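You operate a simulated robot arm through the tools that you are given. There is no shell and no other tool.

The job below is to be done with a simulated robot arm. You get a single attempt, and the scene is never put back.

TASK
Put things in order on the top of the low table. At the end: the brown block from the top of the low table stands where the blue glue bottle stood; the brown wooden brush from the top of the low table is on the brown carton (marked "TIES"); the blue glue bottle from the top of the low table stands where the brown wooden brush stood; the brown little coil from the top of the low table stands on top of the yellow tape roll; whatever was shut is shut again. Leave all else as you found it, and nothing knocked over.

Only the result counts: the job must be done as asked and must still hold three seconds after the hand-in. Knocking over, shifting, dropping, spilling or breaking anything else fails it.

THE ROBOT
A 7-joint arm with a two-finger parallel gripper, fixed in place. Base frame: the origin is at the foot of the arm, x ahead of it, y to its left, z up; the work surface is at about z = 660. Readings come in mm, degrees, newtons and seconds.
With the tool pointing down near the work surface it reaches from about 240 to 680 mm from the base axis. Its first joint turns from -66.0 to 66.0 degrees. Payload 1.57 kg.
The tool frame sits at the grasp point between the pads (the TCP): z along the fingers, y along the line on which they close. The tips reach 30 mm beyond it. Largest opening 110 mm; finger width 24, thickness 12; the body of the gripper, 48 by 112 mm, starts 78 mm behind the TCP.
Orientation is told as [roll, pitch, yaw] about the base's x, y, z axes, in that order, counted from this pose: with the fingers straight down and closing along the base's y, the tool's x points along the base's -x, its y along +y and its z along -z.

THE INTERFACE
- The arm moves only by the tool send_rows. Its arguments are lists of equal length, an entry for each row: "rot": the turn, a rotation vector about the tool's x, y, z in units of 4 degrees (1.0 is 4 degrees), a list of three; "xyz": the shift along the tool's x, y, z in units of 25 mm (1.0 is 25 mm), a list of three; "gripper": the gripper command, from -1 (fully open) to 1 (shut), values between in proportion. In form: {"rot": [[wx, wy, wz], ...], "xyz": [[tx, ty, tz], ...], "gripper": [gripper, ...]}. A call has 1 to 20 rows; each row shifts and turns the commanded pose from where the row before left it, along the tool's axes as they then stand. A call with a number of a shift or a turn outside -1 to 1 is refused whole. Rows are played at 5 a second. More than 50 mm and 8.6 degrees between two rows, or a gripper value outside its range, and nothing of the call is played. Where a pose cannot be reached the arm comes as near as it can. A force on the tool above 40 N (or 10 N above the force at the start of the call, whichever is more), or a blocked arm, ends the call early, and 0.2 s more pass. Each finger travels about 108 mm/s and halts on what it meets, pressing with about 31 N; the grip force reading is that of the motor and also rises with nothing between the fingers. The clock runs only during rows and for 0.2 s after the last one: add rows that do not move to give the fingers time. It gives the time, the measured TCP pose, the force on the tool (base axes), the opening and the grip force at its end, in the units of the frame above (readings bear some noise), with the torque about the TCP (base axes, N m) and any sound that the robot's microphone picked up.
- Cameras (640 x 400 px; columns grow to the right, rows downward): "scene" is fixed at [185.3, -434.5, 1368.7]; the picture's right is [0.45, -0.89, 0.00], its down [-0.71, -0.36, -0.61] and it looks along [0.54, 0.28, -0.80] (base axes); focal length 352 px, centre (320, 200). "wrist" rides on the gripper at [70, 16, -141] in the tool frame; the picture's right is [-0.23, 0.97, 0.00], its down [-0.86, -0.20, -0.48] and it looks along [-0.47, -0.11, 0.88] (tool axes); focal length 222 px, centre (320, 200). There is no depth. A picture from a camera that has moved, and an enlarged one, comes with that camera's place and axes in the base frame and with its lens. The place of the scene camera against the robot may be out by one fixed shift of up to 18 mm in any direction.
- grab_frame(camera): a new picture of that camera. The clock stands still meanwhile.
- zoom(camera, box): a new picture of the part [left, top, right, bottom] of that camera's present view, enlarged. The clock stands still meanwhile.
- sign_off(): hands the job in; it is judged then, once.

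Places have to be worked out from the pictures, the camera data and where the tool is seen. Open the gripper and draw the arm clear of the work before you hand the job in, unless the task says otherwise.

The tools are called after "Request:" as a command line: name --argument value ..., lists and objects as JSON in quotes. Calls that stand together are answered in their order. send_rows: Moves the arm, as the interface text tells. Its arguments: {"type":"object","properties":{"rot":{"type":"array"},"xyz":{"type":"array"},"gripper":{"type":"array"}},"required":["rot","xyz","gripper"]} The other tools are called the same way: grab_frame (camera) takes a picture; zoom (camera, box) takes an enlarged picture of a part of a camera's view; sign_off () hands the job in.

At the start:

```text
time_s: 0.0
tcp_pos: [423.7, -44.4, 937.0]
tcp_rot: [0.0, 0.0, -0.1]
ft_force: [-0.3, -0.3, -0.5]
wrist_torque: [-0.02, 0.0, 0.0]
gripper_width: 110.1
grip_force: 0.0
```

scene: 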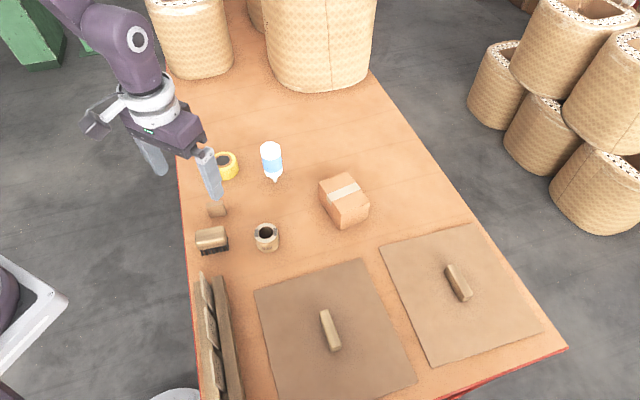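
wrist: 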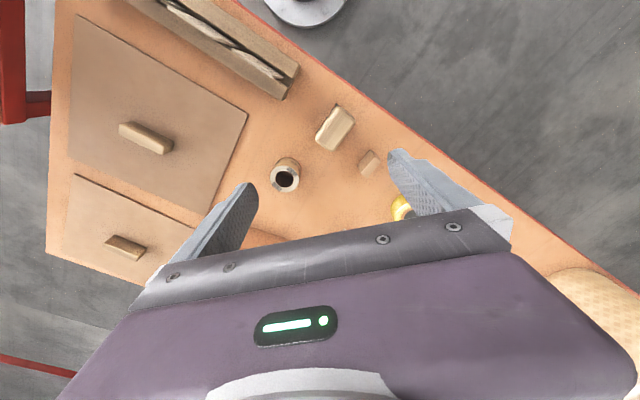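

The first pictures show the brush, small brown block, coil, tape roll, glue bottle, and carton. I'll zoom in to identify them and measure their places.

Request:
zoom --camera "scene" --box '[180, 130, 400, 270]'

Request:
zoom --camera "wrist" --box '[240, 80, 460, 220]'

Request:
zoom --camera "scene" --box '[180, 230, 560, 400]'

```text
2.86 times, centred on (290, 200) of scene
camera zoom: at [185.3, -434.5, 1368.7], right [0.45, -0.89, 0.0], down [-0.71, -0.36, -0.61], along [0.54, 0.28, -0.8], focal length 1004 px, centre (406, 200)
```

zoom: 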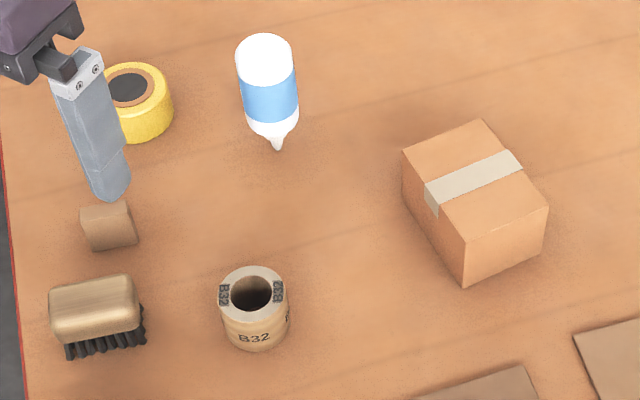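

```text
2.86 times, centred on (350, 150) of wrist
camera zoom: at [355.3, -30.1, 1077.5], right [0.23, 0.97, 0.0], down [0.86, -0.2, 0.48], along [0.47, -0.11, -0.88], focal length 635 px, centre (234, 343)
```

zoom: 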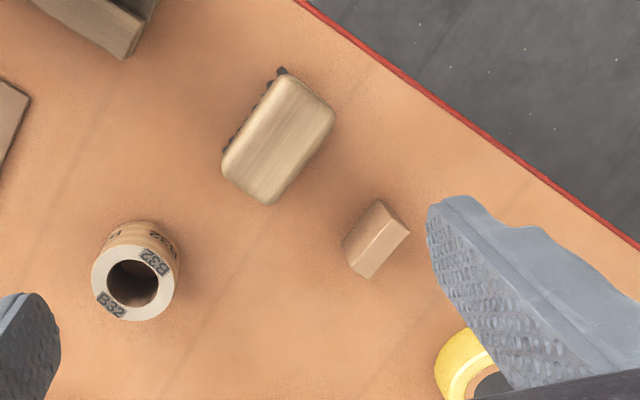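

```text
1.68 times, centred on (370, 315) of scene
camera zoom: at [185.3, -434.5, 1368.7], right [0.45, -0.89, 0.0], down [-0.71, -0.36, -0.61], along [0.54, 0.28, -0.8], focal length 592 px, centre (236, 6)
```

zoom: 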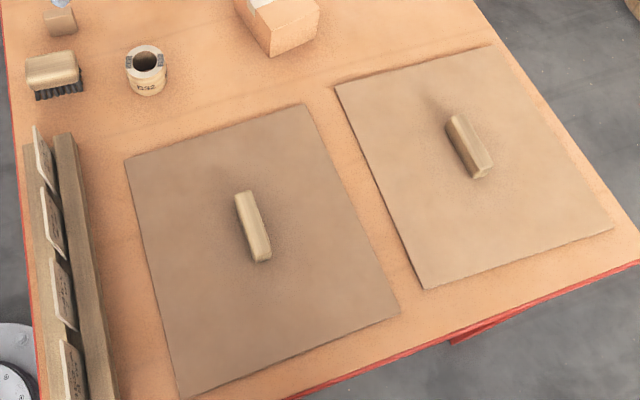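

The small block lies near (510, 20), the coil near (498, -122), the brush near (441, -9), and the tape and bottle further out. I'll move the arm forward while high, so the wrist camera looks down on the bottle, tape and carton.

Request:
send_rows --rot '[[0, 0, 0], [0, 0, 0], [0, 0, 0], [0, 0, 0], [0, 0, 0], [0, 0, 0], [0, 0, 0], [0, 0, 0]]' --xyz '[[-0.9, 0, 0], [-0.9, 0, 0], [-0.9, 0, 0], [-0.9, 0, 0], [-0.9, -0.3, 0], [-0.9, -0.3, 0], [-0.9, -0.3, 0], [-0.9, -0.3, 0]]' --gripper '[-1, -1, -1, -1, -1, -1, -1, -1]'

Request:
grab_frame --camera "wrist"

Request:
grab_frame --camera "scene"

```text
time_s: 1.8
tcp_pos: [603.4, -74.1, 936.6]
tcp_rot: [0.0, 0.0, 0.0]
ft_force: [0.5, 0.5, 0.2]
wrist_torque: [0.0, -0.01, 0.01]
gripper_width: 110.1
grip_force: 0.1
```

```text
taken
camera wrist: at [535.2, -60.3, 1077.7], right [0.23, 0.97, 0.0], down [0.86, -0.2, 0.48], along [0.47, -0.11, -0.88], focal length 222 px, centre (320, 200)
```

wrist: 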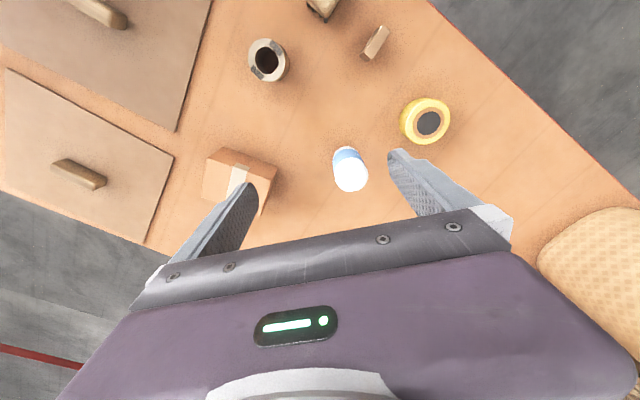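

```text
taken
```

scene: 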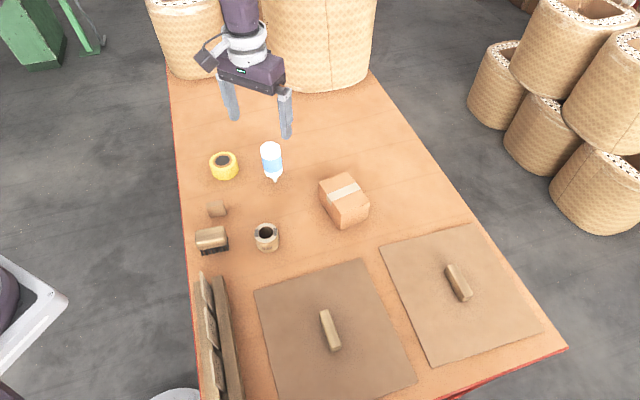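

All of the objects are visible from here. I'll zoom in for precise measurement.

Request:
zoom --camera "wrist" --box '[300, 80, 460, 200]'

Request:
zoom --camera "wrist" --box '[180, 120, 310, 220]'

Request:
zoom --camera "wrist" --box '[230, 0, 410, 110]'

Request:
zoom --camera "scene" --box '[190, 130, 300, 200]'

Request:
zoom --camera "scene" --box '[300, 160, 390, 240]'

Request:
zoom --camera "scene" --box '[180, 195, 290, 265]'

```text
3.33 times, centred on (380, 140) of wrist
camera zoom: at [535.2, -60.3, 1077.7], right [0.23, 0.97, 0.0], down [0.86, -0.2, 0.48], along [0.47, -0.11, -0.88], focal length 740 px, centre (120, 400)
```

zoom: 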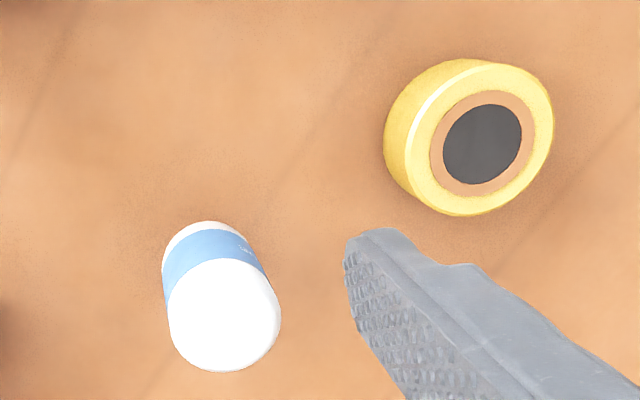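

```text
4.00 times, centred on (245, 170) of wrist
camera zoom: at [535.2, -60.3, 1077.7], right [0.23, 0.97, 0.0], down [0.86, -0.2, 0.48], along [0.47, -0.11, -0.88], focal length 888 px, centre (620, 320)
```

zoom: 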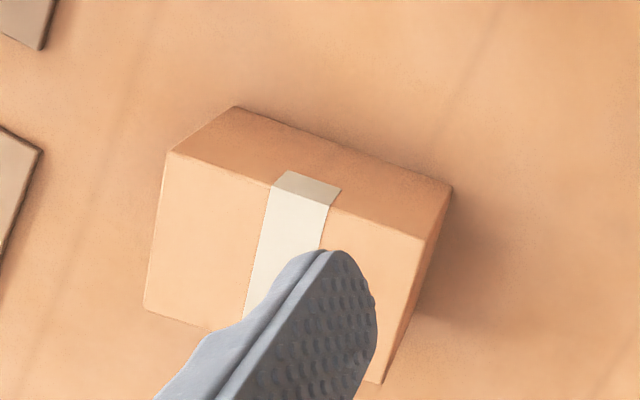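

```text
3.56 times, centred on (320, 55) of wrist
camera zoom: at [535.2, -60.3, 1077.7], right [0.23, 0.97, 0.0], down [0.86, -0.2, 0.48], along [0.47, -0.11, -0.88], focal length 790 px, centre (320, 716)
```

zoom: 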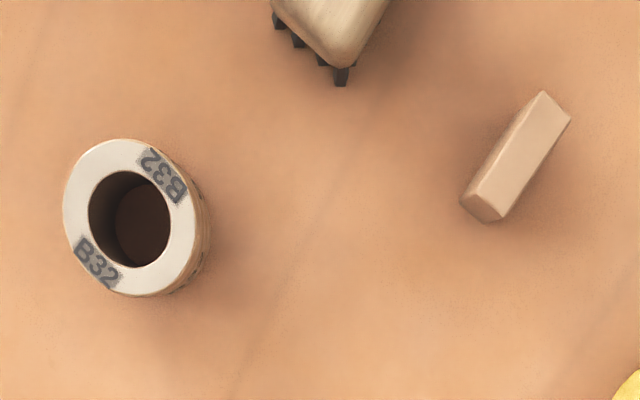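

```text
5.71 times, centred on (245, 165) of scene
camera zoom: at [185.3, -434.5, 1368.7], right [0.45, -0.89, 0.0], down [-0.71, -0.36, -0.61], along [0.54, 0.28, -0.8], focal length 2008 px, centre (749, 400)
```

zoom: 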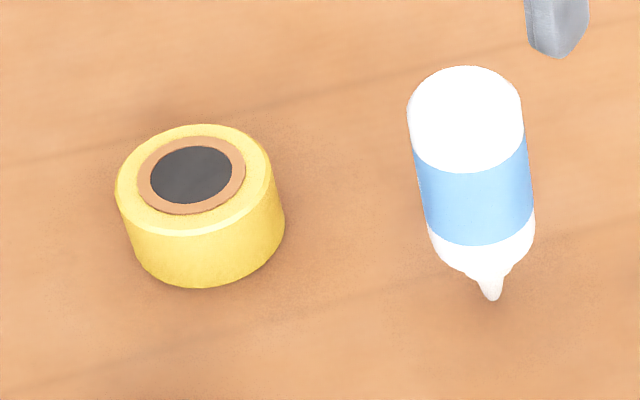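

```text
5.00 times, centred on (345, 200) of scene
camera zoom: at [185.3, -434.5, 1368.7], right [0.45, -0.89, 0.0], down [-0.71, -0.36, -0.61], along [0.54, 0.28, -0.8], focal length 1757 px, centre (195, 200)
```

zoom: 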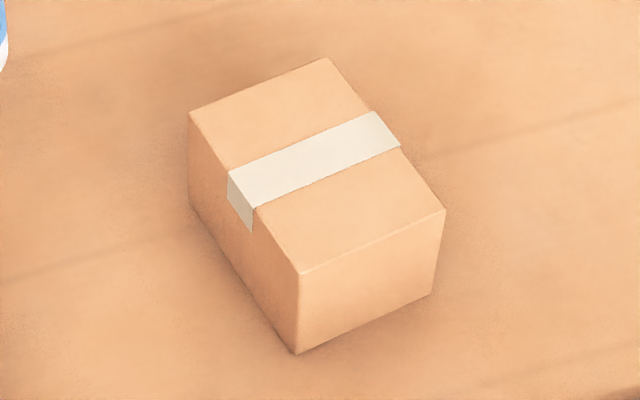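

```text
5.71 times, centred on (235, 230) of scene
camera zoom: at [185.3, -434.5, 1368.7], right [0.45, -0.89, 0.0], down [-0.71, -0.36, -0.61], along [0.54, 0.28, -0.8], focal length 2008 px, centre (806, 29)
```

zoom: 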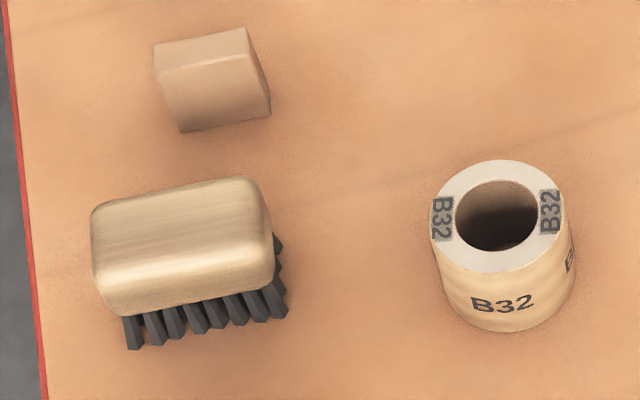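

The bottle stands vertically on its nozzle near (662, -44), with its top at about z 782. The brush is near (435, -22) with its long axis at about 131°, so I'll move above the brush and yaw by -49° to line the fingers up across it.

Request:
send_rows --rot '[[0, 0, 0], [0, 0, 0], [0, 0, 0], [0, 0, 0], [0, 0, 0], [0, 0, 0], [0, 0, 0], [0, 0, 0.95], [0, 0, 0.95], [0, 0, 0.95], [0, 0, 0.95], [0, 0, 0.95], [0, 0, 0.95], [0, 0, 0.95], [0, 0, 0.95], [0, 0, 0.95], [0, 0, 0.95], [0, 0, 0.95], [0, 0, 0.95], [0, 0, 0.85]]' --xyz '[[0.96, 0.3, 0], [0.96, 0.3, 0], [0.96, 0.3, 0], [0.96, 0.3, 0], [0.96, 0.3, 0], [0.96, 0.3, 0], [0.96, 0.3, 0], [0, 0, 0.3], [0, 0, 0.3], [0, 0, 0.3], [0, 0, 0.3], [0, 0, 0.3], [0, 0, 0.3], [0, 0, 0.3], [0, 0, 0.3], [0, 0, 0.3], [0, 0, 0.3], [0, 0, 0.3], [0, 0, 0.3], [0, 0, 0.3]]' --gripper '[-1, -1, -1, -1, -1, -1, -1, -1, -1, -1, -1, -1, -1, -1, -1, -1, -1, -1, -1, -1]'

Request:
grab_frame --camera "wrist"

Request:
grab_frame --camera "scene"

```text
time_s: 6.0
tcp_pos: [437.6, -22.8, 840.1]
tcp_rot: [0.0, 0.1, -49.0]
ft_force: [-0.4, -0.1, 0.0]
wrist_torque: [-0.04, -0.04, -0.02]
gripper_width: 110.0
grip_force: 0.1
```

```text
taken
camera wrist: at [403.7, 39.3, 980.1], right [0.88, 0.47, 0.0], down [0.41, -0.78, 0.48], along [0.22, -0.42, -0.88], focal length 222 px, centre (320, 200)
```

wrist: 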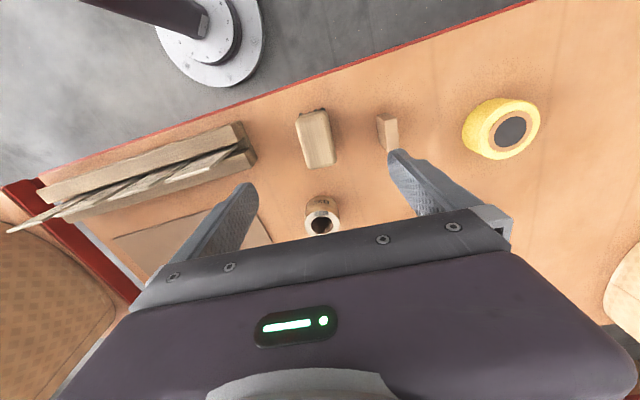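

```text
taken
```

scene: 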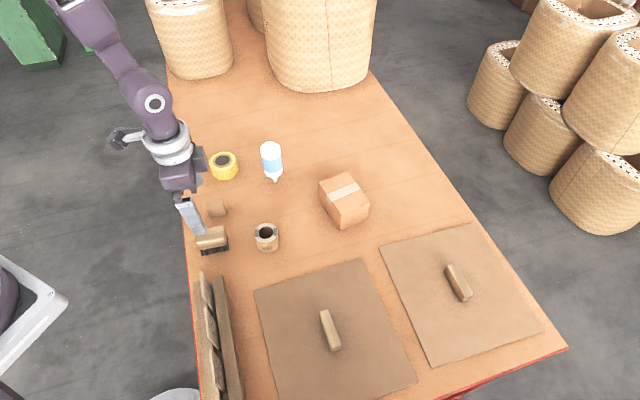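

The brush is in view between the fingers. I'll zoom in to refine its pose and height.

Request:
zoom --camera "wrist" --box '[270, 90, 420, 184]'

```text
4.26 times, centred on (345, 137) of wrist
camera zoom: at [403.7, 39.3, 980.1], right [0.88, 0.47, 0.0], down [0.41, -0.78, 0.48], along [0.22, -0.42, -0.88], focal length 945 px, centre (214, 468)
```

zoom: 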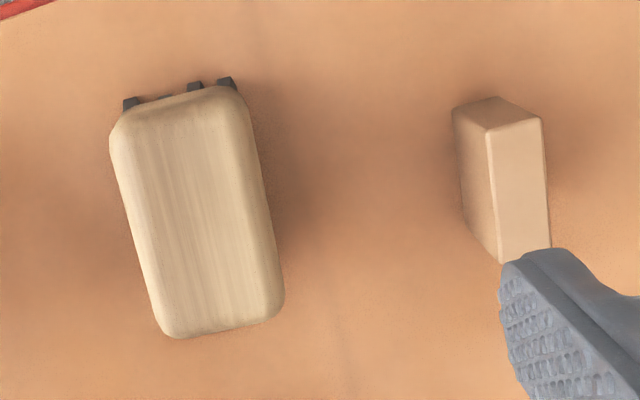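

The brush top centre measures about (433, -23, 706), 62 x 35 mm, and the yaw already matches. I'll narrow the opening to about 72 mm and descend to TCP z 700.

Request:
send_rows --rot '[[0, 0, 0], [0, 0, 0], [0, 0, 0], [0, 0, 0], [0, 0, 0], [0, 0, 0], [0, 0, 0], [0, 0, 0], [0, 0, 0]]' --xyz '[[0.13, -0.14, 0], [0, 0, 0], [0, 0, 0.8], [0, 0, 0.8], [0, 0, 0.8], [0, 0, 0.8], [0, 0, 0.8], [0, 0, 0.8], [0, 0, 0.8]]' --gripper '[-0.31, -0.31, -0.31, -0.31, -0.31, -0.31, -0.31, -0.31, -0.31]'

Request:
grab_frame --camera "wrist"

Request:
zoom --camera "scene" --box '[160, 180, 270, 260]'

```text
time_s: 8.0
tcp_pos: [431.5, -21.7, 698.9]
tcp_rot: [0.0, -0.1, -49.0]
ft_force: [0.3, -0.5, 0.6]
wrist_torque: [0.02, -0.02, -0.01]
gripper_width: 72.2
grip_force: 0.1
```

```text
taken
camera wrist: at [399.3, 40.1, 839.6], right [0.88, 0.47, 0.0], down [0.41, -0.78, 0.48], along [0.22, -0.42, -0.88], focal length 222 px, centre (320, 200)
```

wrist: 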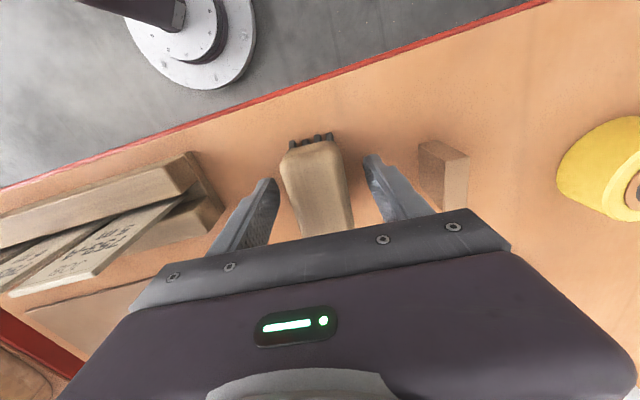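

```text
5.00 times, centred on (215, 220) of scene
camera zoom: at [185.3, -434.5, 1368.7], right [0.45, -0.89, 0.0], down [-0.71, -0.36, -0.61], along [0.54, 0.28, -0.8], focal length 1757 px, centre (845, 100)
```

zoom: 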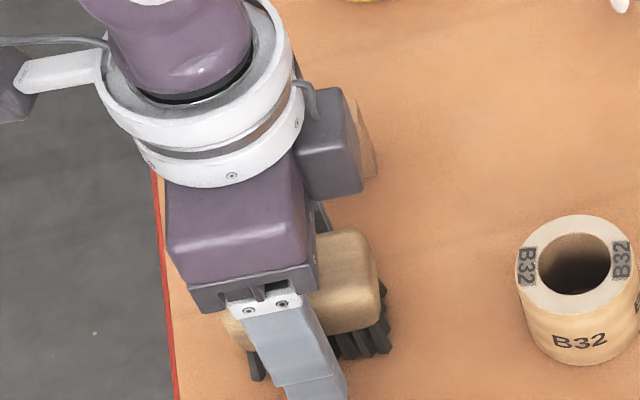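

Fingers straddle the brush evenly. I'll close on it and then check the grip.

Request:
send_rows --rot '[[0, 0, 0], [0, 0, 0], [0, 0, 0], [0, 0, 0], [0, 0, 0], [0, 0, 0]]' --xyz '[[0, 0, 0], [0, 0, 0], [0, 0, 0], [0, 0, 0], [0, 0, 0], [0, 0, 0]]' --gripper '[-0.1, 0.1, 0.25, 0.4, 0.7, 0.7]'

Request:
grab_frame --camera "wrist"

```text
time_s: 9.4
tcp_pos: [431.1, -21.0, 698.1]
tcp_rot: [0.0, 0.0, -49.1]
ft_force: [0.0, -0.2, 0.5]
wrist_torque: [-0.02, 0.01, 0.03]
gripper_width: 39.6
grip_force: 30.3
```

```text
taken
camera wrist: at [399.3, 40.3, 839.9], right [0.88, 0.47, 0.0], down [0.41, -0.78, 0.48], along [0.22, -0.42, -0.88], focal length 222 px, centre (320, 200)
```

wrist: 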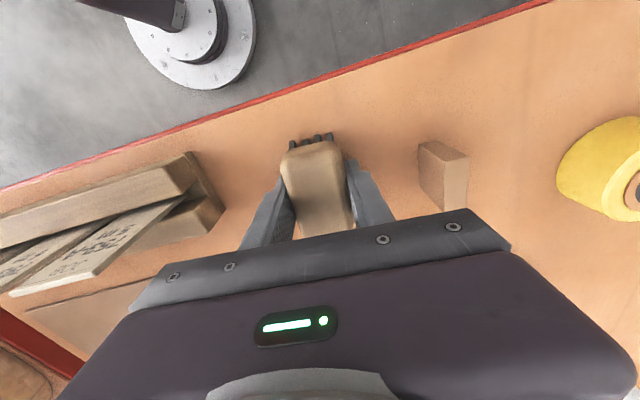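

Brush held at width 39.6, with its bottom about 39 mm below the TCP. I'll lift it 170 mm and carry it over the carton, whose centre is near (666, -243).

Request:
send_rows --rot '[[0, 0, 0], [0, 0, 0], [0, 0, 0], [0, 0, 0], [0, 0, 0], [0, 0, 0], [0, 0, 0]]' --xyz '[[0, 0, -0.4], [0, 0, -1], [0, 0, -1], [0, 0, -1], [0, 0, -1], [0, 0, -1], [0, 0, -1]]' --gripper '[0.7, 0.7, 0.7, 0.7, 0.7, 0.7, 0.7]'

Request:
grab_frame --camera "scene"

Request:
grab_frame --camera "wrist"

```text
time_s: 11.0
tcp_pos: [429.7, -20.7, 859.5]
tcp_rot: [0.0, -0.1, -49.0]
ft_force: [0.6, -0.5, -0.1]
wrist_torque: [-0.02, 0.0, -0.02]
gripper_width: 39.6
grip_force: 31.3
```

```text
taken
```

scene: 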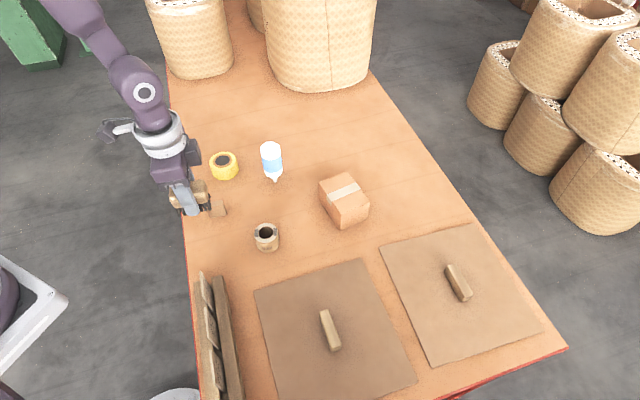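

```text
taken
camera wrist: at [397.5, 40.7, 1001.4], right [0.88, 0.47, 0.0], down [0.41, -0.78, 0.48], along [0.22, -0.42, -0.88], focal length 222 px, centre (320, 200)
```

wrist: 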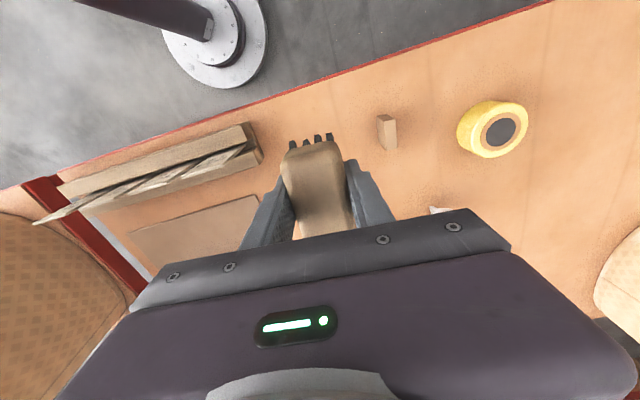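

Brush is held level and nothing else has moved. I'll carry it over to the carton at this height.

Request:
send_rows --rot '[[0, 0, 0], [0, 0, 0], [0, 0, 0], [0, 0, 0], [0, 0, 0], [0, 0, 0], [0, 0, 0], [0, 0, 0], [0, 0, 0], [0, 0, 0], [0, 0, 0], [0, 0, 0], [0, 0, 0], [0, 0, 0]]' --xyz '[[-0.968, 0.096, 0], [-0.968, 0.096, 0], [-0.968, 0.096, 0], [-0.968, 0.096, 0], [-0.968, 0.096, 0], [-0.968, 0.096, 0], [-0.968, 0.096, 0], [-0.968, 0.096, 0], [-0.968, 0.096, 0], [-0.968, 0.096, 0], [-0.968, 0.096, 0], [-0.968, 0.096, 0], [-0.968, 0.096, 0], [0, 0, 0]]' --gripper '[0.7, 0.7, 0.7, 0.7, 0.7, 0.7, 0.7, 0.7, 0.7, 0.7, 0.7, 0.7, 0.7, 0.7]'

Request:
grab_frame --camera "scene"

Request:
grab_frame --camera "wrist"

```text
time_s: 14.0
tcp_pos: [650.2, -227.2, 858.9]
tcp_rot: [0.0, 0.0, -49.1]
ft_force: [-0.5, -0.2, 0.2]
wrist_torque: [0.02, 0.01, -0.02]
gripper_width: 39.5
grip_force: 31.5
out of reach, approached as far as the arm can: row 13
```

```text
taken
```

scene: 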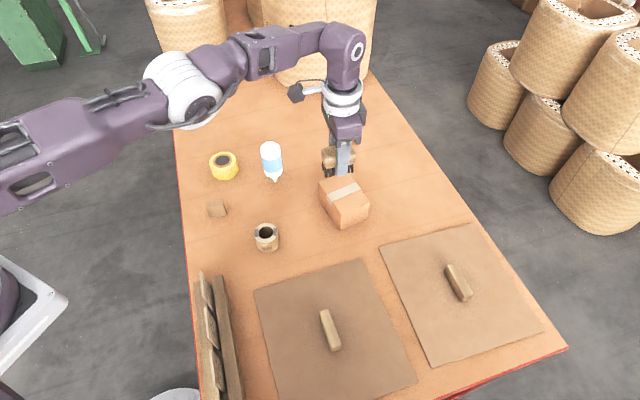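

```text
taken
camera wrist: at [617.2, -165.5, 998.6], right [0.88, 0.47, 0.0], down [0.41, -0.78, 0.48], along [0.22, -0.42, -0.88], focal length 222 px, centre (320, 200)
```

wrist: 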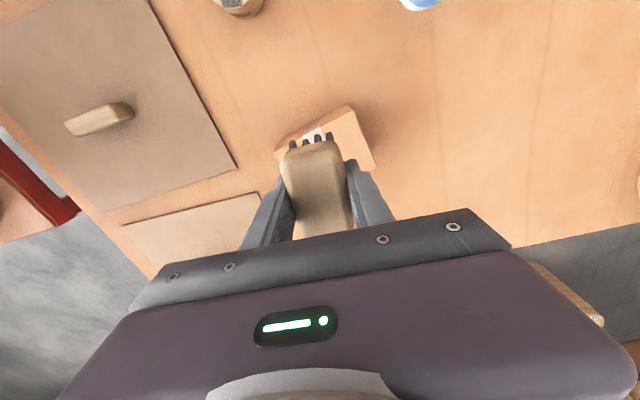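

The reach ends near radius 689, while the carton's centre is at about (664, -244), radius 707. I'll back off slightly and yaw another -76° so the brush's long axis follows the carton's long axis and it sits fully on the top.

Request:
send_rows --rot '[[0, 0, 0], [0, 0, 1], [0, 0, 1], [0, 0, 1], [0, 0, 1], [0, 0, 1], [0, 0, 1], [0, 0, 1], [0, 0, 1], [0, 0, 1], [0, 0, 1], [0, 0, 1], [0, 0, 1], [0, 0, 1], [0, 0, 1], [0, 0, 1], [0, 0, 1], [0, 0, 1], [0, 0, 1], [0, 0, 1]]' --xyz '[[1, 0, 0], [0, 0, 0], [0, 0, 0], [0, 0, 0], [0, 0, 0], [0, 0, 0], [0, 0, 0], [0, 0, 0], [0, 0, 0], [0, 0, 0], [0, 0, 0], [0, 0, 0], [0, 0, 0], [0, 0, 0], [0, 0, 0], [0, 0, 0], [0, 0, 0], [0, 0, 0], [0, 0, 0], [0, 0, 0]]' --gripper '[0.7, 0.7, 0.7, 0.7, 0.7, 0.7, 0.7, 0.7, 0.7, 0.7, 0.7, 0.7, 0.7, 0.7, 0.7, 0.7, 0.7, 0.7, 0.7, 0.7]'

Request:
grab_frame --camera "wrist"

Request:
grab_frame --camera "scene"

```text
time_s: 18.2
tcp_pos: [633.3, -209.4, 859.6]
tcp_rot: [0.0, 0.0, -125.0]
ft_force: [-0.1, 0.2, 0.0]
wrist_torque: [0.0, 0.01, -0.01]
gripper_width: 39.4
grip_force: 30.8
```

```text
taken
camera wrist: at [687.0, -162.8, 1000.6], right [0.67, -0.75, 0.0], down [-0.65, -0.59, 0.48], along [-0.36, -0.32, -0.88], focal length 222 px, centre (320, 200)
```

wrist: 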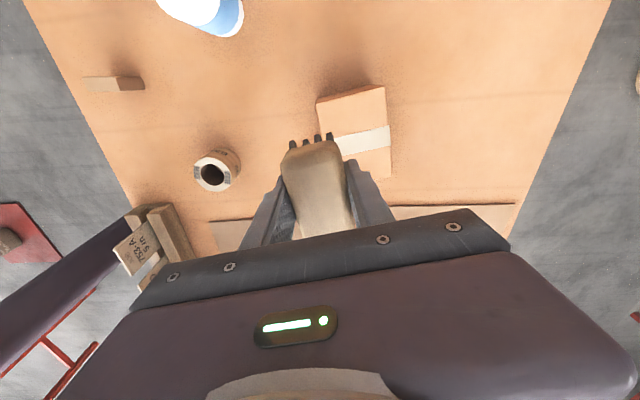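

```text
taken
```

scene: 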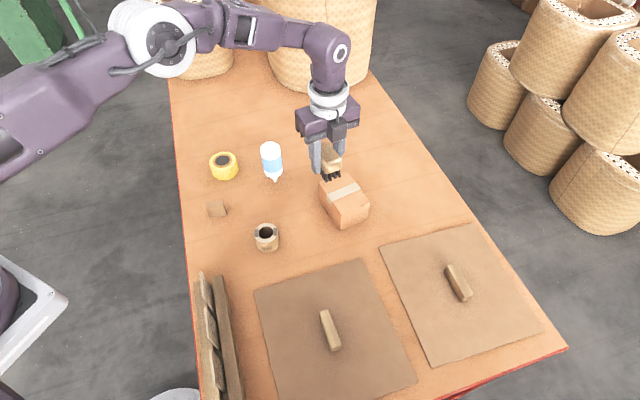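

Rotation worked. I'll zoom in on the carton to confirm its top's place from this side and check for the label.

Request:
zoom --camera "wrist" --box '[280, 70, 410, 190]'

```text
3.33 times, centred on (345, 130) of wrist
camera zoom: at [687.0, -162.8, 1000.6], right [0.67, -0.75, 0.0], down [-0.65, -0.59, 0.48], along [-0.36, -0.32, -0.88], focal length 740 px, centre (237, 433)
```

zoom: 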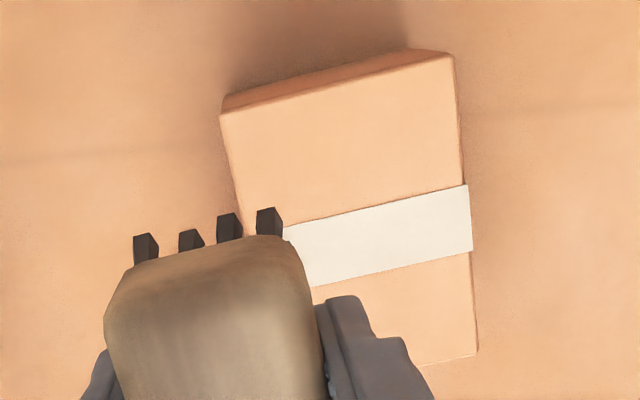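

The carton's top corners come out consistently, with its centre at (665, -244) and size 108 x 80. I'll descend to just above it, with the brush bottom about 12 mm clear, then move outward to the limit.

Request:
send_rows --rot '[[0, 0, 0], [0, 0, 0], [0, 0, 0], [0, 0, 0], [0, 0, 0], [0, 0, 0], [0, 0, 0], [0, 0, 0], [0, 0, 0]]' --xyz '[[0, 0, 0.85], [0, 0, 0.85], [0, 0, 0.85], [0, 0, 0.85], [-0.2, 0.52, 0], [-0.2, 0.53, 0], [0, 0.3, 0], [0, 0.3, 0], [0, 0, 0]]' --gripper '[0.7, 0.7, 0.7, 0.7, 0.7, 0.7, 0.7, 0.7, 0.7]'

Request:
grab_frame --camera "wrist"

Request:
zoom --camera "scene" --box '[290, 120, 410, 240]'

```text
time_s: 20.2
tcp_pos: [633.2, -218.6, 769.4]
tcp_rot: [-1.5, -0.5, -125.0]
ft_force: [1.2, -0.4, 8.7]
wrist_torque: [0.13, -0.39, -0.04]
gripper_width: 39.5
grip_force: 30.8
out of reach, approached as far as the arm can: row 6, 7, 8
```

```text
taken
camera wrist: at [691.3, -173.5, 909.7], right [0.67, -0.74, -0.02], down [-0.64, -0.59, 0.49], along [-0.38, -0.31, -0.87], focal length 222 px, centre (320, 200)
```

wrist: 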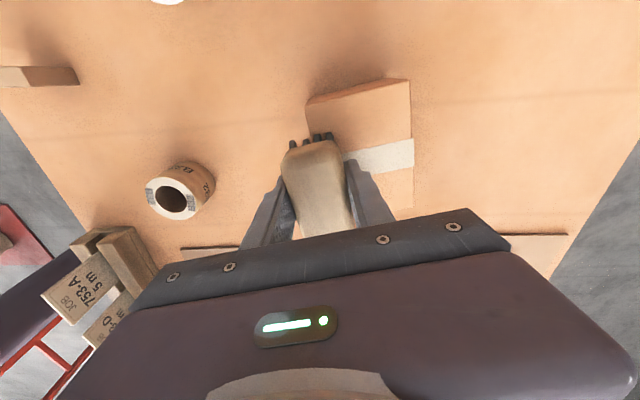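

```text
3.33 times, centred on (350, 180) of scene
camera zoom: at [185.2, -434.5, 1368.7], right [0.45, -0.89, 0.0], down [-0.71, -0.36, -0.61], along [0.54, 0.28, -0.8], focal length 1172 px, centre (220, 267)
```

zoom: 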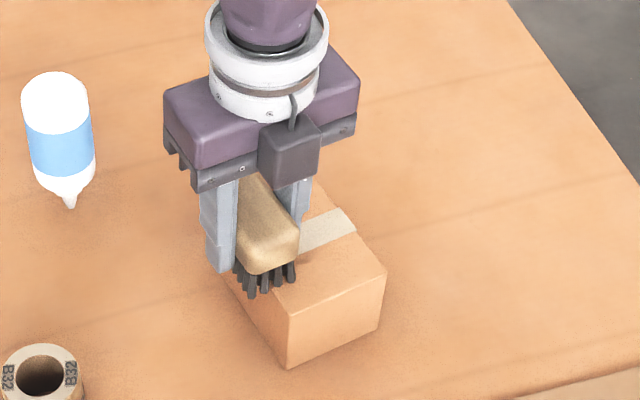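

The reach at this height is only about radius 670, and there was a light 9 N contact with the carton. I'll raise and back off, then check whether the carton moved. Afterwards I'll regrasp the brush with a tilted tool to gain reach.

Request:
send_rows --rot '[[0, 0, 0], [0, 0, 0], [0, 0, 0], [0, 0, 0]]' --xyz '[[0, 0, -1], [0, 0, -1], [0, 0, -1], [0, -0.8, 0]]' --gripper '[0.7, 0.7, 0.7, 0.7]'

Request:
grab_frame --camera "scene"

Request:
zoom --camera "scene" --box '[300, 160, 390, 240]'

Request:
grab_frame --camera "wrist"

```text
time_s: 21.2
tcp_pos: [615.8, -206.5, 843.2]
tcp_rot: [0.0, 0.0, -125.0]
ft_force: [0.5, 0.0, -1.2]
wrist_torque: [0.02, 0.0, -0.03]
gripper_width: 39.3
grip_force: 30.7
```

```text
taken
```

scene: 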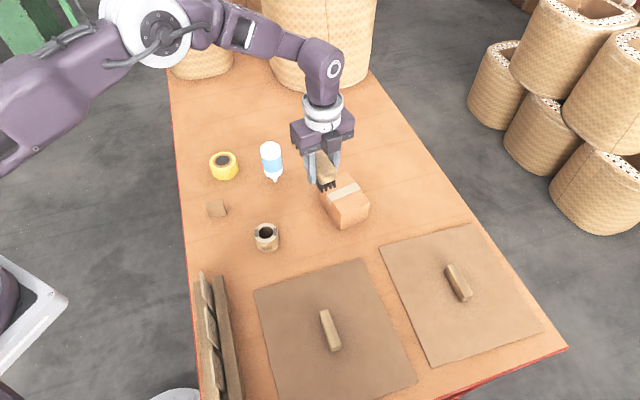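

```text
5.00 times, centred on (345, 200) of scene
camera zoom: at [185.3, -434.6, 1368.7], right [0.45, -0.89, 0.0], down [-0.71, -0.36, -0.61], along [0.54, 0.28, -0.8], focal length 1757 px, centre (195, 200)
```

zoom: 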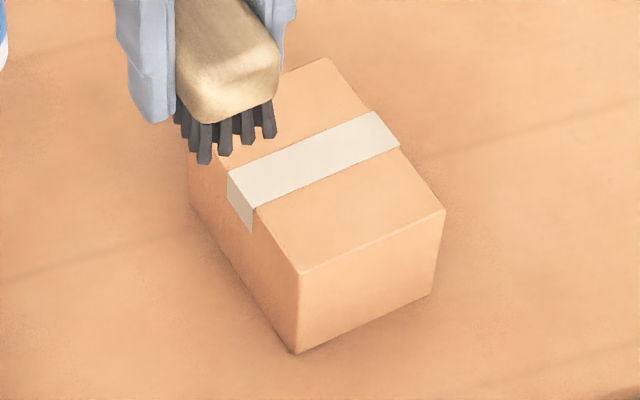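

```text
taken
camera wrist: at [670.3, -160.7, 984.1], right [0.67, -0.74, 0.0], down [-0.65, -0.59, 0.48], along [-0.36, -0.32, -0.88], focal length 222 px, centre (320, 200)
```

wrist: 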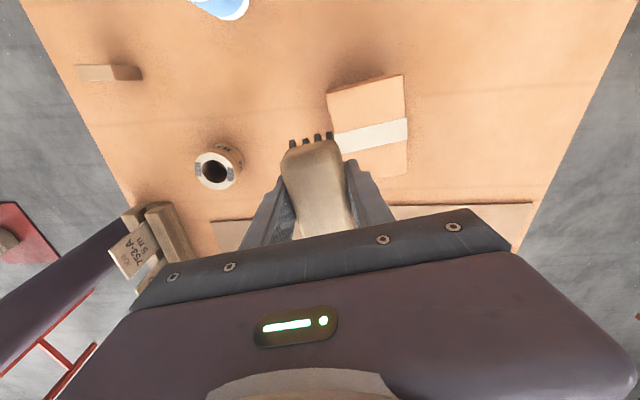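

The carton is exactly where it was. I'll carry the brush to free table near (570, -115), turning it to yaw -34.5° on the way.

Request:
send_rows --rot '[[0, 0, 0], [0, 0, 0], [0, 0, 0], [0, 0, 0], [0, 0, -1], [0, 0, -1], [0, 0, -1], [0, 0, -1], [0, 0, -1], [0, 0, -1], [0, 0, -1], [0, 0, -1], [0, 0, -1], [0, 0, -1], [0, 0, -1], [0, 0, -1], [0, 0, -1], [0, 0, -1], [0, 0, -1], [0, 0, -1]]' --xyz '[[0.487, -0.9, 0], [0.487, -0.9, 0], [0.487, -0.9, 0], [0.487, -0.9, 0], [0, 0, 0], [0, 0, 0], [0, 0, 0], [0, 0, 0], [0, 0, 0], [0, 0, 0], [0, 0, 0], [0, 0, 0], [0, 0, 0], [0, 0, 0], [0, 0, 0], [0, 0, 0], [0, 0, 0], [0, 0, 0], [0, 0, 0], [0, 0, 0]]' --gripper '[0.7, 0.7, 0.7, 0.7, 0.7, 0.7, 0.7, 0.7, 0.7, 0.7, 0.7, 0.7, 0.7, 0.7, 0.7, 0.7, 0.7, 0.7, 0.7, 0.7]'

Request:
send_rows --rot '[[0, 0, -0.946], [0, 0, -0.946], [0, 0, -0.946], [0, 0, -0.946], [0, 0, -0.946], [0, 0, -0.946], [0, 0, -0.946], [0, 0, 0]]' --xyz '[[0, 0, 0], [0, 0, 0], [0, 0, 0], [0, 0, 0], [0, 0, 0], [0, 0, 0], [0, 0, 0], [0, 0, 0]]' --gripper '[0.7, 0.7, 0.7, 0.7, 0.7, 0.7, 0.7, 0.7]'

Request:
grab_frame --camera "wrist"

Request:
grab_frame --camera "scene"

```text
time_s: 25.4
tcp_pos: [572.1, -115.5, 842.3]
tcp_rot: [0.0, 0.0, -60.9]
ft_force: [-0.3, 0.4, -0.7]
wrist_torque: [0.01, 0.02, -0.05]
gripper_width: 39.2
grip_force: 30.8
```

```text
time_s: 27.2
tcp_pos: [571.6, -116.1, 842.6]
tcp_rot: [0.0, 0.0, -34.5]
ft_force: [0.3, 0.9, -0.7]
wrist_torque: [-0.01, -0.04, -0.05]
gripper_width: 39.3
grip_force: 31.2
```

```text
taken
camera wrist: at [523.8, -64.1, 983.7], right [0.74, 0.67, 0.0], down [0.59, -0.65, 0.48], along [0.32, -0.35, -0.88], focal length 222 px, centre (320, 200)
```

wrist: 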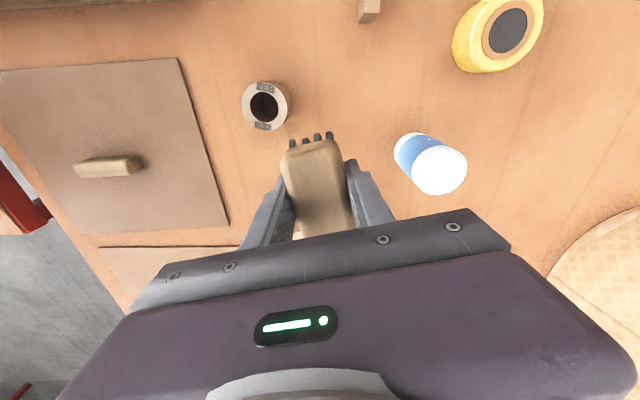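

```text
taken
```

scene: 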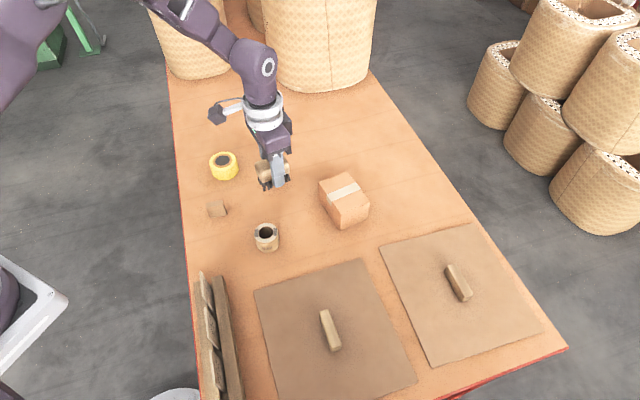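

The free spot is clear of the coil and bottle. I'll lower the brush to just above the table.

Request:
send_rows --rot '[[0, 0, 0], [0, 0, 0], [0, 0, 0], [0, 0, 0], [0, 0, 0], [0, 0, 0], [0, 0, 0], [0, 0, 0]]' --xyz '[[0, 0, 0.8], [0, 0, 0.8], [0, 0, 0.8], [0, 0, 0.8], [0, 0, 0.8], [0, 0, 0.8], [0, 0, 0.75], [0, 0, 0]]' --gripper '[0.7, 0.7, 0.7, 0.7, 0.7, 0.7, 0.7, 0.7]'

Request:
zoom --camera "scene" --box '[220, 140, 330, 220]'

```text
time_s: 29.0
tcp_pos: [570.4, -115.5, 704.4]
tcp_rot: [0.0, -0.1, -34.5]
ft_force: [0.8, 0.4, -0.4]
wrist_torque: [-0.05, 0.0, -0.01]
gripper_width: 39.2
grip_force: 31.0
```

```text
5.00 times, centred on (275, 180) of scene
camera zoom: at [185.3, -434.5, 1368.7], right [0.45, -0.89, 0.0], down [-0.71, -0.36, -0.61], along [0.54, 0.28, -0.8], focal length 1757 px, centre (545, 300)
```

zoom: 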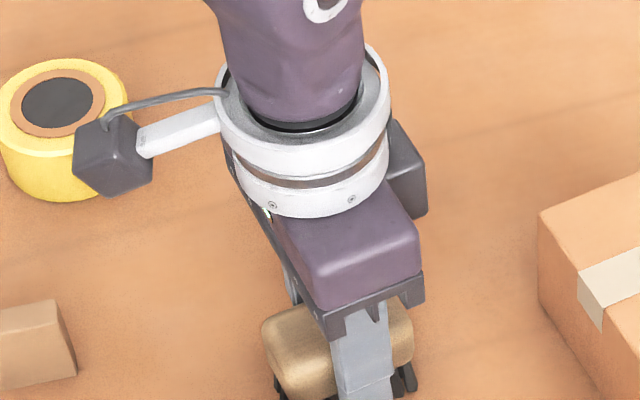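

No contact yet at 704.4. I'll feel down in about 1 mm steps.

Request:
send_rows --rot '[[0, 0, 0], [0, 0, 0], [0, 0, 0], [0, 0, 0]]' --xyz '[[0, 0, 0.04], [0, 0, 0.04], [0, 0, 0.04], [0, 0, 0.04]]' --gripper '[0.7, 0.7, 0.7, 0.7]'

```text
time_s: 30.0
tcp_pos: [570.9, -114.4, 699.2]
tcp_rot: [0.0, -0.1, -34.5]
ft_force: [-2.8, 0.3, 6.3]
wrist_torque: [-0.11, -0.08, -0.03]
gripper_width: 39.4
grip_force: 31.1
```

Contact with the table is felt at 6 N and z 699. I'll release the brush and rise straight up a little to check it.

Request:
send_rows --rot '[[0, 0, 0], [0, 0, 0], [0, 0, 0], [0, 0, 0], [0, 0, 0], [0, 0, 0], [0, 0, 0], [0, 0, 0]]' --xyz '[[0, 0, 0], [0, 0, 0], [0, 0, 0], [0, 0, -0.5], [0, 0, -1], [0, 0, -1], [0, 0, -1], [0, 0, 0]]' --gripper '[0, -0.3, -0.4, -0.4, -0.4, -0.4, -0.4, -0.4]'

Request:
grab_frame --camera "wrist"

Request:
zoom --camera "scene" --box '[220, 140, 330, 220]'

```text
time_s: 31.8
tcp_pos: [571.6, -115.3, 787.0]
tcp_rot: [0.1, 0.0, -34.5]
ft_force: [-0.1, 0.4, -0.5]
wrist_torque: [0.03, 0.0, 0.01]
gripper_width: 77.0
grip_force: 0.0
```

```text
taken
camera wrist: at [523.6, -63.7, 927.5], right [0.74, 0.67, 0.0], down [0.59, -0.65, 0.48], along [0.32, -0.35, -0.88], focal length 222 px, centre (320, 200)
```

wrist: 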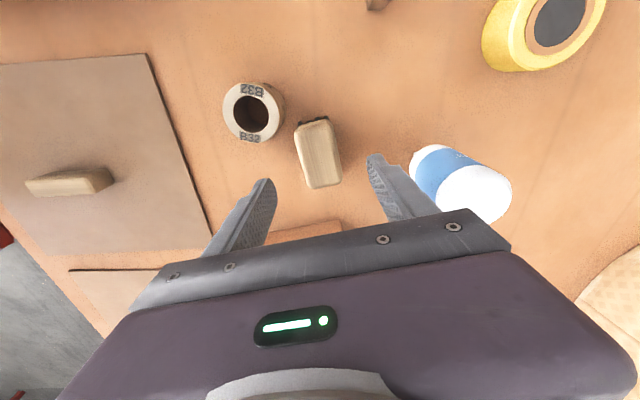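

```text
5.00 times, centred on (275, 180) of scene
camera zoom: at [185.3, -434.5, 1368.7], right [0.45, -0.89, 0.0], down [-0.71, -0.36, -0.61], along [0.54, 0.28, -0.8], focal length 1757 px, centre (545, 300)
```

zoom: 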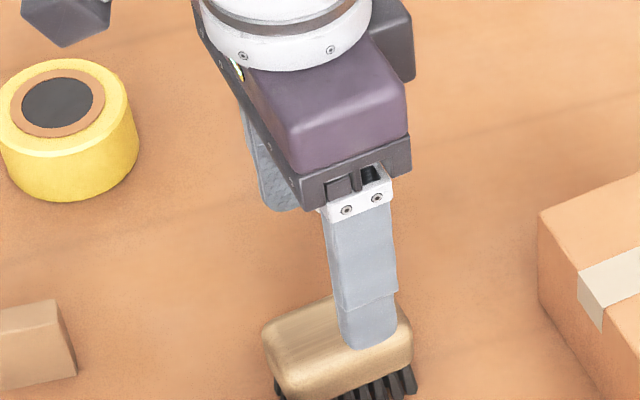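

The brush stands well. I'll tilt the tool 24° about its closing axis, fingers pointing outward.

Request:
send_rows --rot '[[0, -1, 0], [0, -1, 0], [0, -1, 0], [0, -1, 0], [0, -1, 0], [0, -1, 0], [0, 0, 0]]' --xyz '[[0, 0, 0], [0, 0, 0], [0, 0, 0], [0, 0, 0], [0, 0, 0], [0, 0, 0], [0, 0, 0]]' --gripper '[-0.4, -0.4, -0.4, -0.4, -0.4, -0.4, -0.4]'

Request:
grab_frame --camera "wrist"

Request:
grab_frame --camera "scene"

```text
time_s: 33.4
tcp_pos: [570.6, -114.9, 788.2]
tcp_rot: [0.1, -24.0, -34.5]
ft_force: [0.2, 0.0, -0.1]
wrist_torque: [0.01, 0.02, 0.02]
gripper_width: 76.9
grip_force: 0.0
```

```text
taken
camera wrist: at [481.5, -35.5, 888.1], right [0.72, 0.68, 0.09], down [0.37, -0.5, 0.79], along [0.58, -0.53, -0.61], focal length 222 px, centre (320, 200)
```

wrist: 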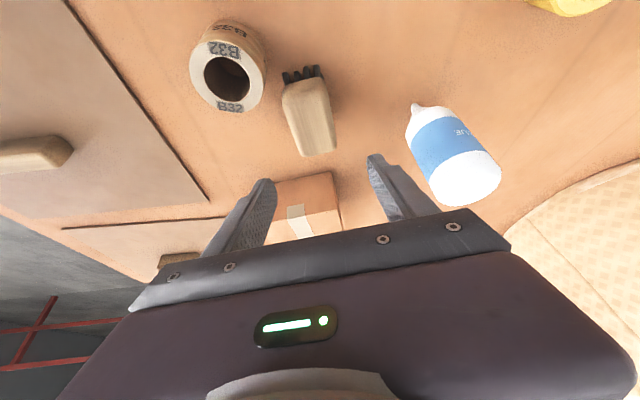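

```text
taken
```

scene: 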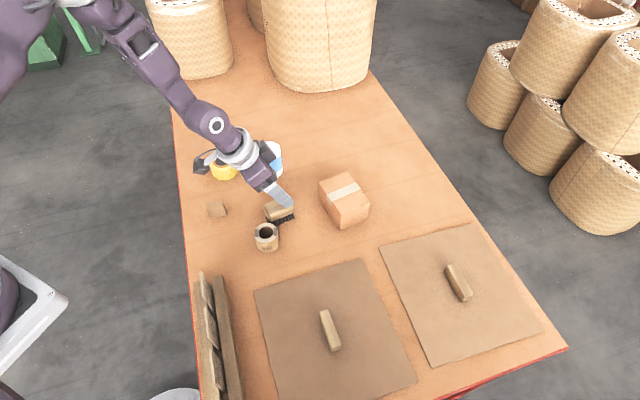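

The tilt is fine and the brush lies between the fingers. I'll lower vertically to TCP z 700.

Request:
send_rows --rot '[[0, 0, 0], [0, 0, 0], [0, 0, 0], [0, 0, 0], [0, 0, 0], [0, 0, 0]]' --xyz '[[0.286, 0, 0.64], [0.286, 0, 0.64], [0.286, 0, 0.64], [0.286, 0, 0.64], [0.286, 0, 0.64], [0, 0, 0]]' --gripper '[-0.4, -0.4, -0.4, -0.4, -0.4, -0.4]'

Request:
grab_frame --camera "wrist"

Request:
zoom --camera "scene" --box '[220, 140, 330, 240]'

```text
time_s: 34.8
tcp_pos: [571.4, -115.5, 698.8]
tcp_rot: [0.0, -23.9, -34.4]
ft_force: [0.3, 0.2, -0.1]
wrist_torque: [0.03, -0.01, -0.02]
gripper_width: 77.0
grip_force: 0.2
```

```text
taken
camera wrist: at [481.6, -34.7, 798.6], right [0.72, 0.68, 0.09], down [0.37, -0.5, 0.79], along [0.58, -0.53, -0.61], focal length 222 px, centre (320, 200)
```

wrist: 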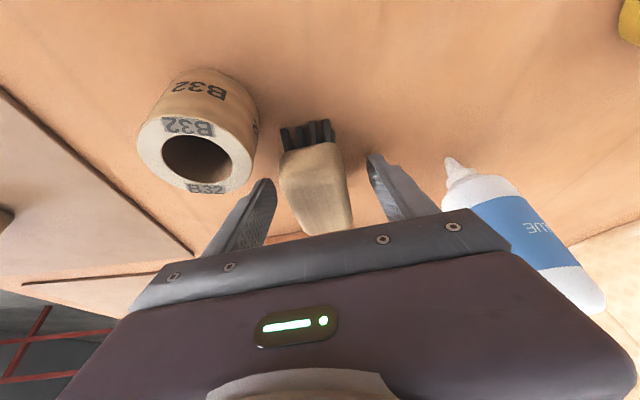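

```text
4.00 times, centred on (275, 190) of scene
camera zoom: at [185.3, -434.5, 1368.7], right [0.45, -0.89, 0.0], down [-0.71, -0.36, -0.61], along [0.54, 0.28, -0.8], focal length 1406 px, centre (500, 240)
```

zoom: 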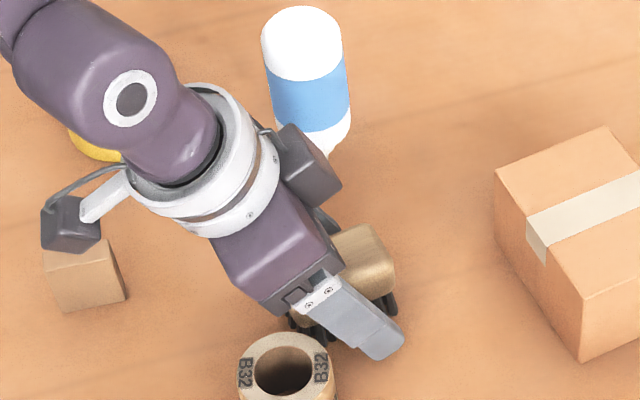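

Clearances look good with no contact. I'll close on the brush.

Request:
send_rows --rot '[[0, 0, 0], [0, 0, 0], [0, 0, 0], [0, 0, 0], [0, 0, 0], [0, 0, 0]]' --xyz '[[0, 0, 0], [0, 0, 0], [0, 0, 0], [0, 0, 0], [0, 0, 0], [0, 0, 0]]' --gripper '[-0.1, 0.1, 0.25, 0.4, 0.7, 0.7]'

Request:
send_rows --rot '[[0, 0, 0], [0, 0, 0], [0, 0, 0], [0, 0, 0], [0, 0, 0], [0, 0, 0]]' --xyz '[[-0.16, 0, -0.37], [-0.33, 0, -0.75], [-0.33, 0, -0.75], [-0.33, 0, -0.75], [-0.33, 0, -0.75], [0, 0, 0]]' --gripper '[0.7, 0.7, 0.7, 0.7, 0.7, 0.7]'

Request:
grab_frame --camera "wrist"

Request:
grab_frame --camera "scene"

```text
time_s: 36.2
tcp_pos: [571.7, -115.7, 697.7]
tcp_rot: [0.0, -24.1, -34.6]
ft_force: [-0.5, 0.2, -0.8]
wrist_torque: [-0.01, 0.01, -0.04]
gripper_width: 39.3
grip_force: 31.4
```

```text
time_s: 37.6
tcp_pos: [570.5, -115.5, 791.1]
tcp_rot: [0.1, -24.0, -34.4]
ft_force: [-0.2, -0.3, -0.2]
wrist_torque: [0.02, -0.02, 0.05]
gripper_width: 39.4
grip_force: 31.4
```

```text
taken
camera wrist: at [480.0, -34.8, 891.7], right [0.72, 0.68, 0.09], down [0.37, -0.5, 0.78], along [0.58, -0.53, -0.61], focal length 222 px, centre (320, 200)
```

wrist: 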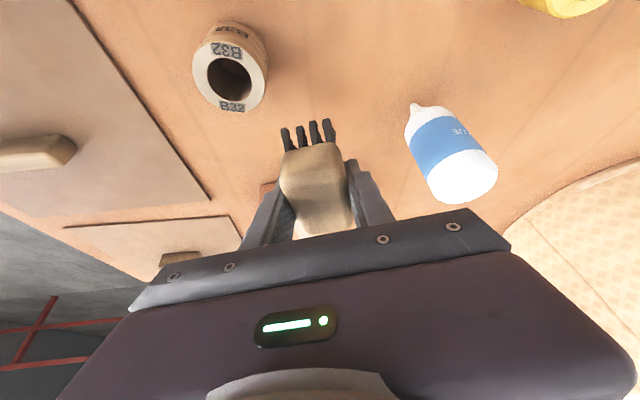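

```text
taken
```

scene: 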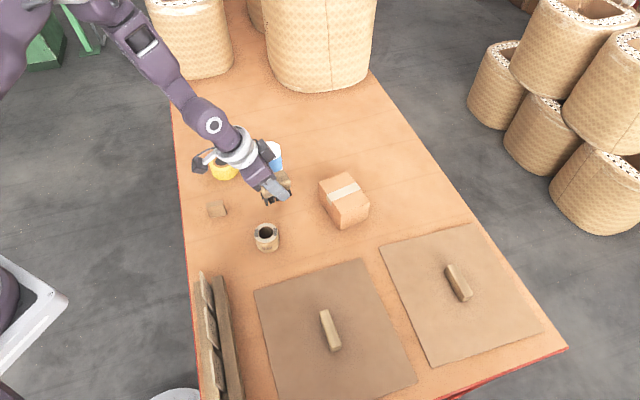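

Brush is held in the tilted grasp. I'll move it over the carton centre, about 35 mm above it.

Request:
send_rows --rot '[[0, 0, 0], [0, 0, 0], [0, 0, 0], [0, 0, 0], [0, 0, 0], [0, 0, 0], [0, 0, 0], [0, 0, 0]]' --xyz '[[-0.811, -0.298, 0.299], [-0.811, -0.298, 0.299], [-0.811, -0.298, 0.299], [-0.811, -0.298, 0.299], [-0.811, -0.298, 0.299], [-0.811, -0.298, 0.299], [-0.811, -0.298, 0.299], [0, 0, 0]]' --gripper '[0.7, 0.7, 0.7, 0.7, 0.7, 0.7, 0.7, 0.7]'

Request:
grab_frame --camera "wrist"

Request:
zoom --camera "scene" --box '[290, 120, 410, 240]'

```text
time_s: 39.4
tcp_pos: [664.7, -243.9, 799.8]
tcp_rot: [0.0, -23.9, -34.5]
ft_force: [-0.1, 0.0, 0.3]
wrist_torque: [0.01, -0.02, 0.0]
gripper_width: 39.4
grip_force: 31.5
```

```text
taken
camera wrist: at [575.4, -164.0, 901.0], right [0.72, 0.68, 0.09], down [0.37, -0.5, 0.78], along [0.58, -0.53, -0.61], focal length 222 px, centre (320, 200)
```

wrist: 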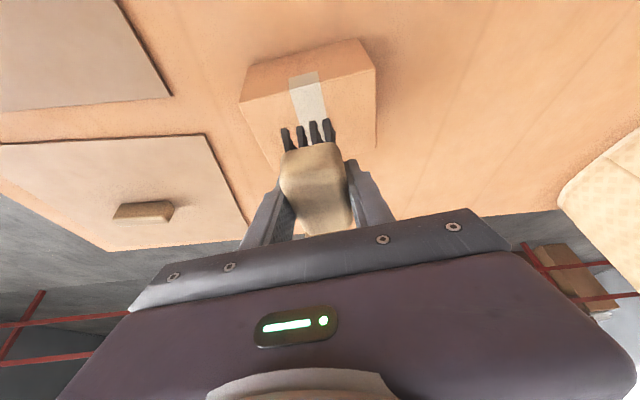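

```text
3.33 times, centred on (350, 180) of scene
camera zoom: at [185.3, -434.6, 1368.7], right [0.45, -0.89, 0.0], down [-0.71, -0.36, -0.61], along [0.54, 0.28, -0.8], focal length 1172 px, centre (220, 267)
```

zoom: 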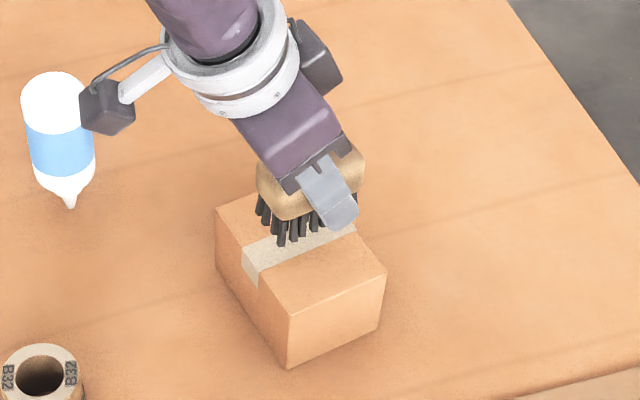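

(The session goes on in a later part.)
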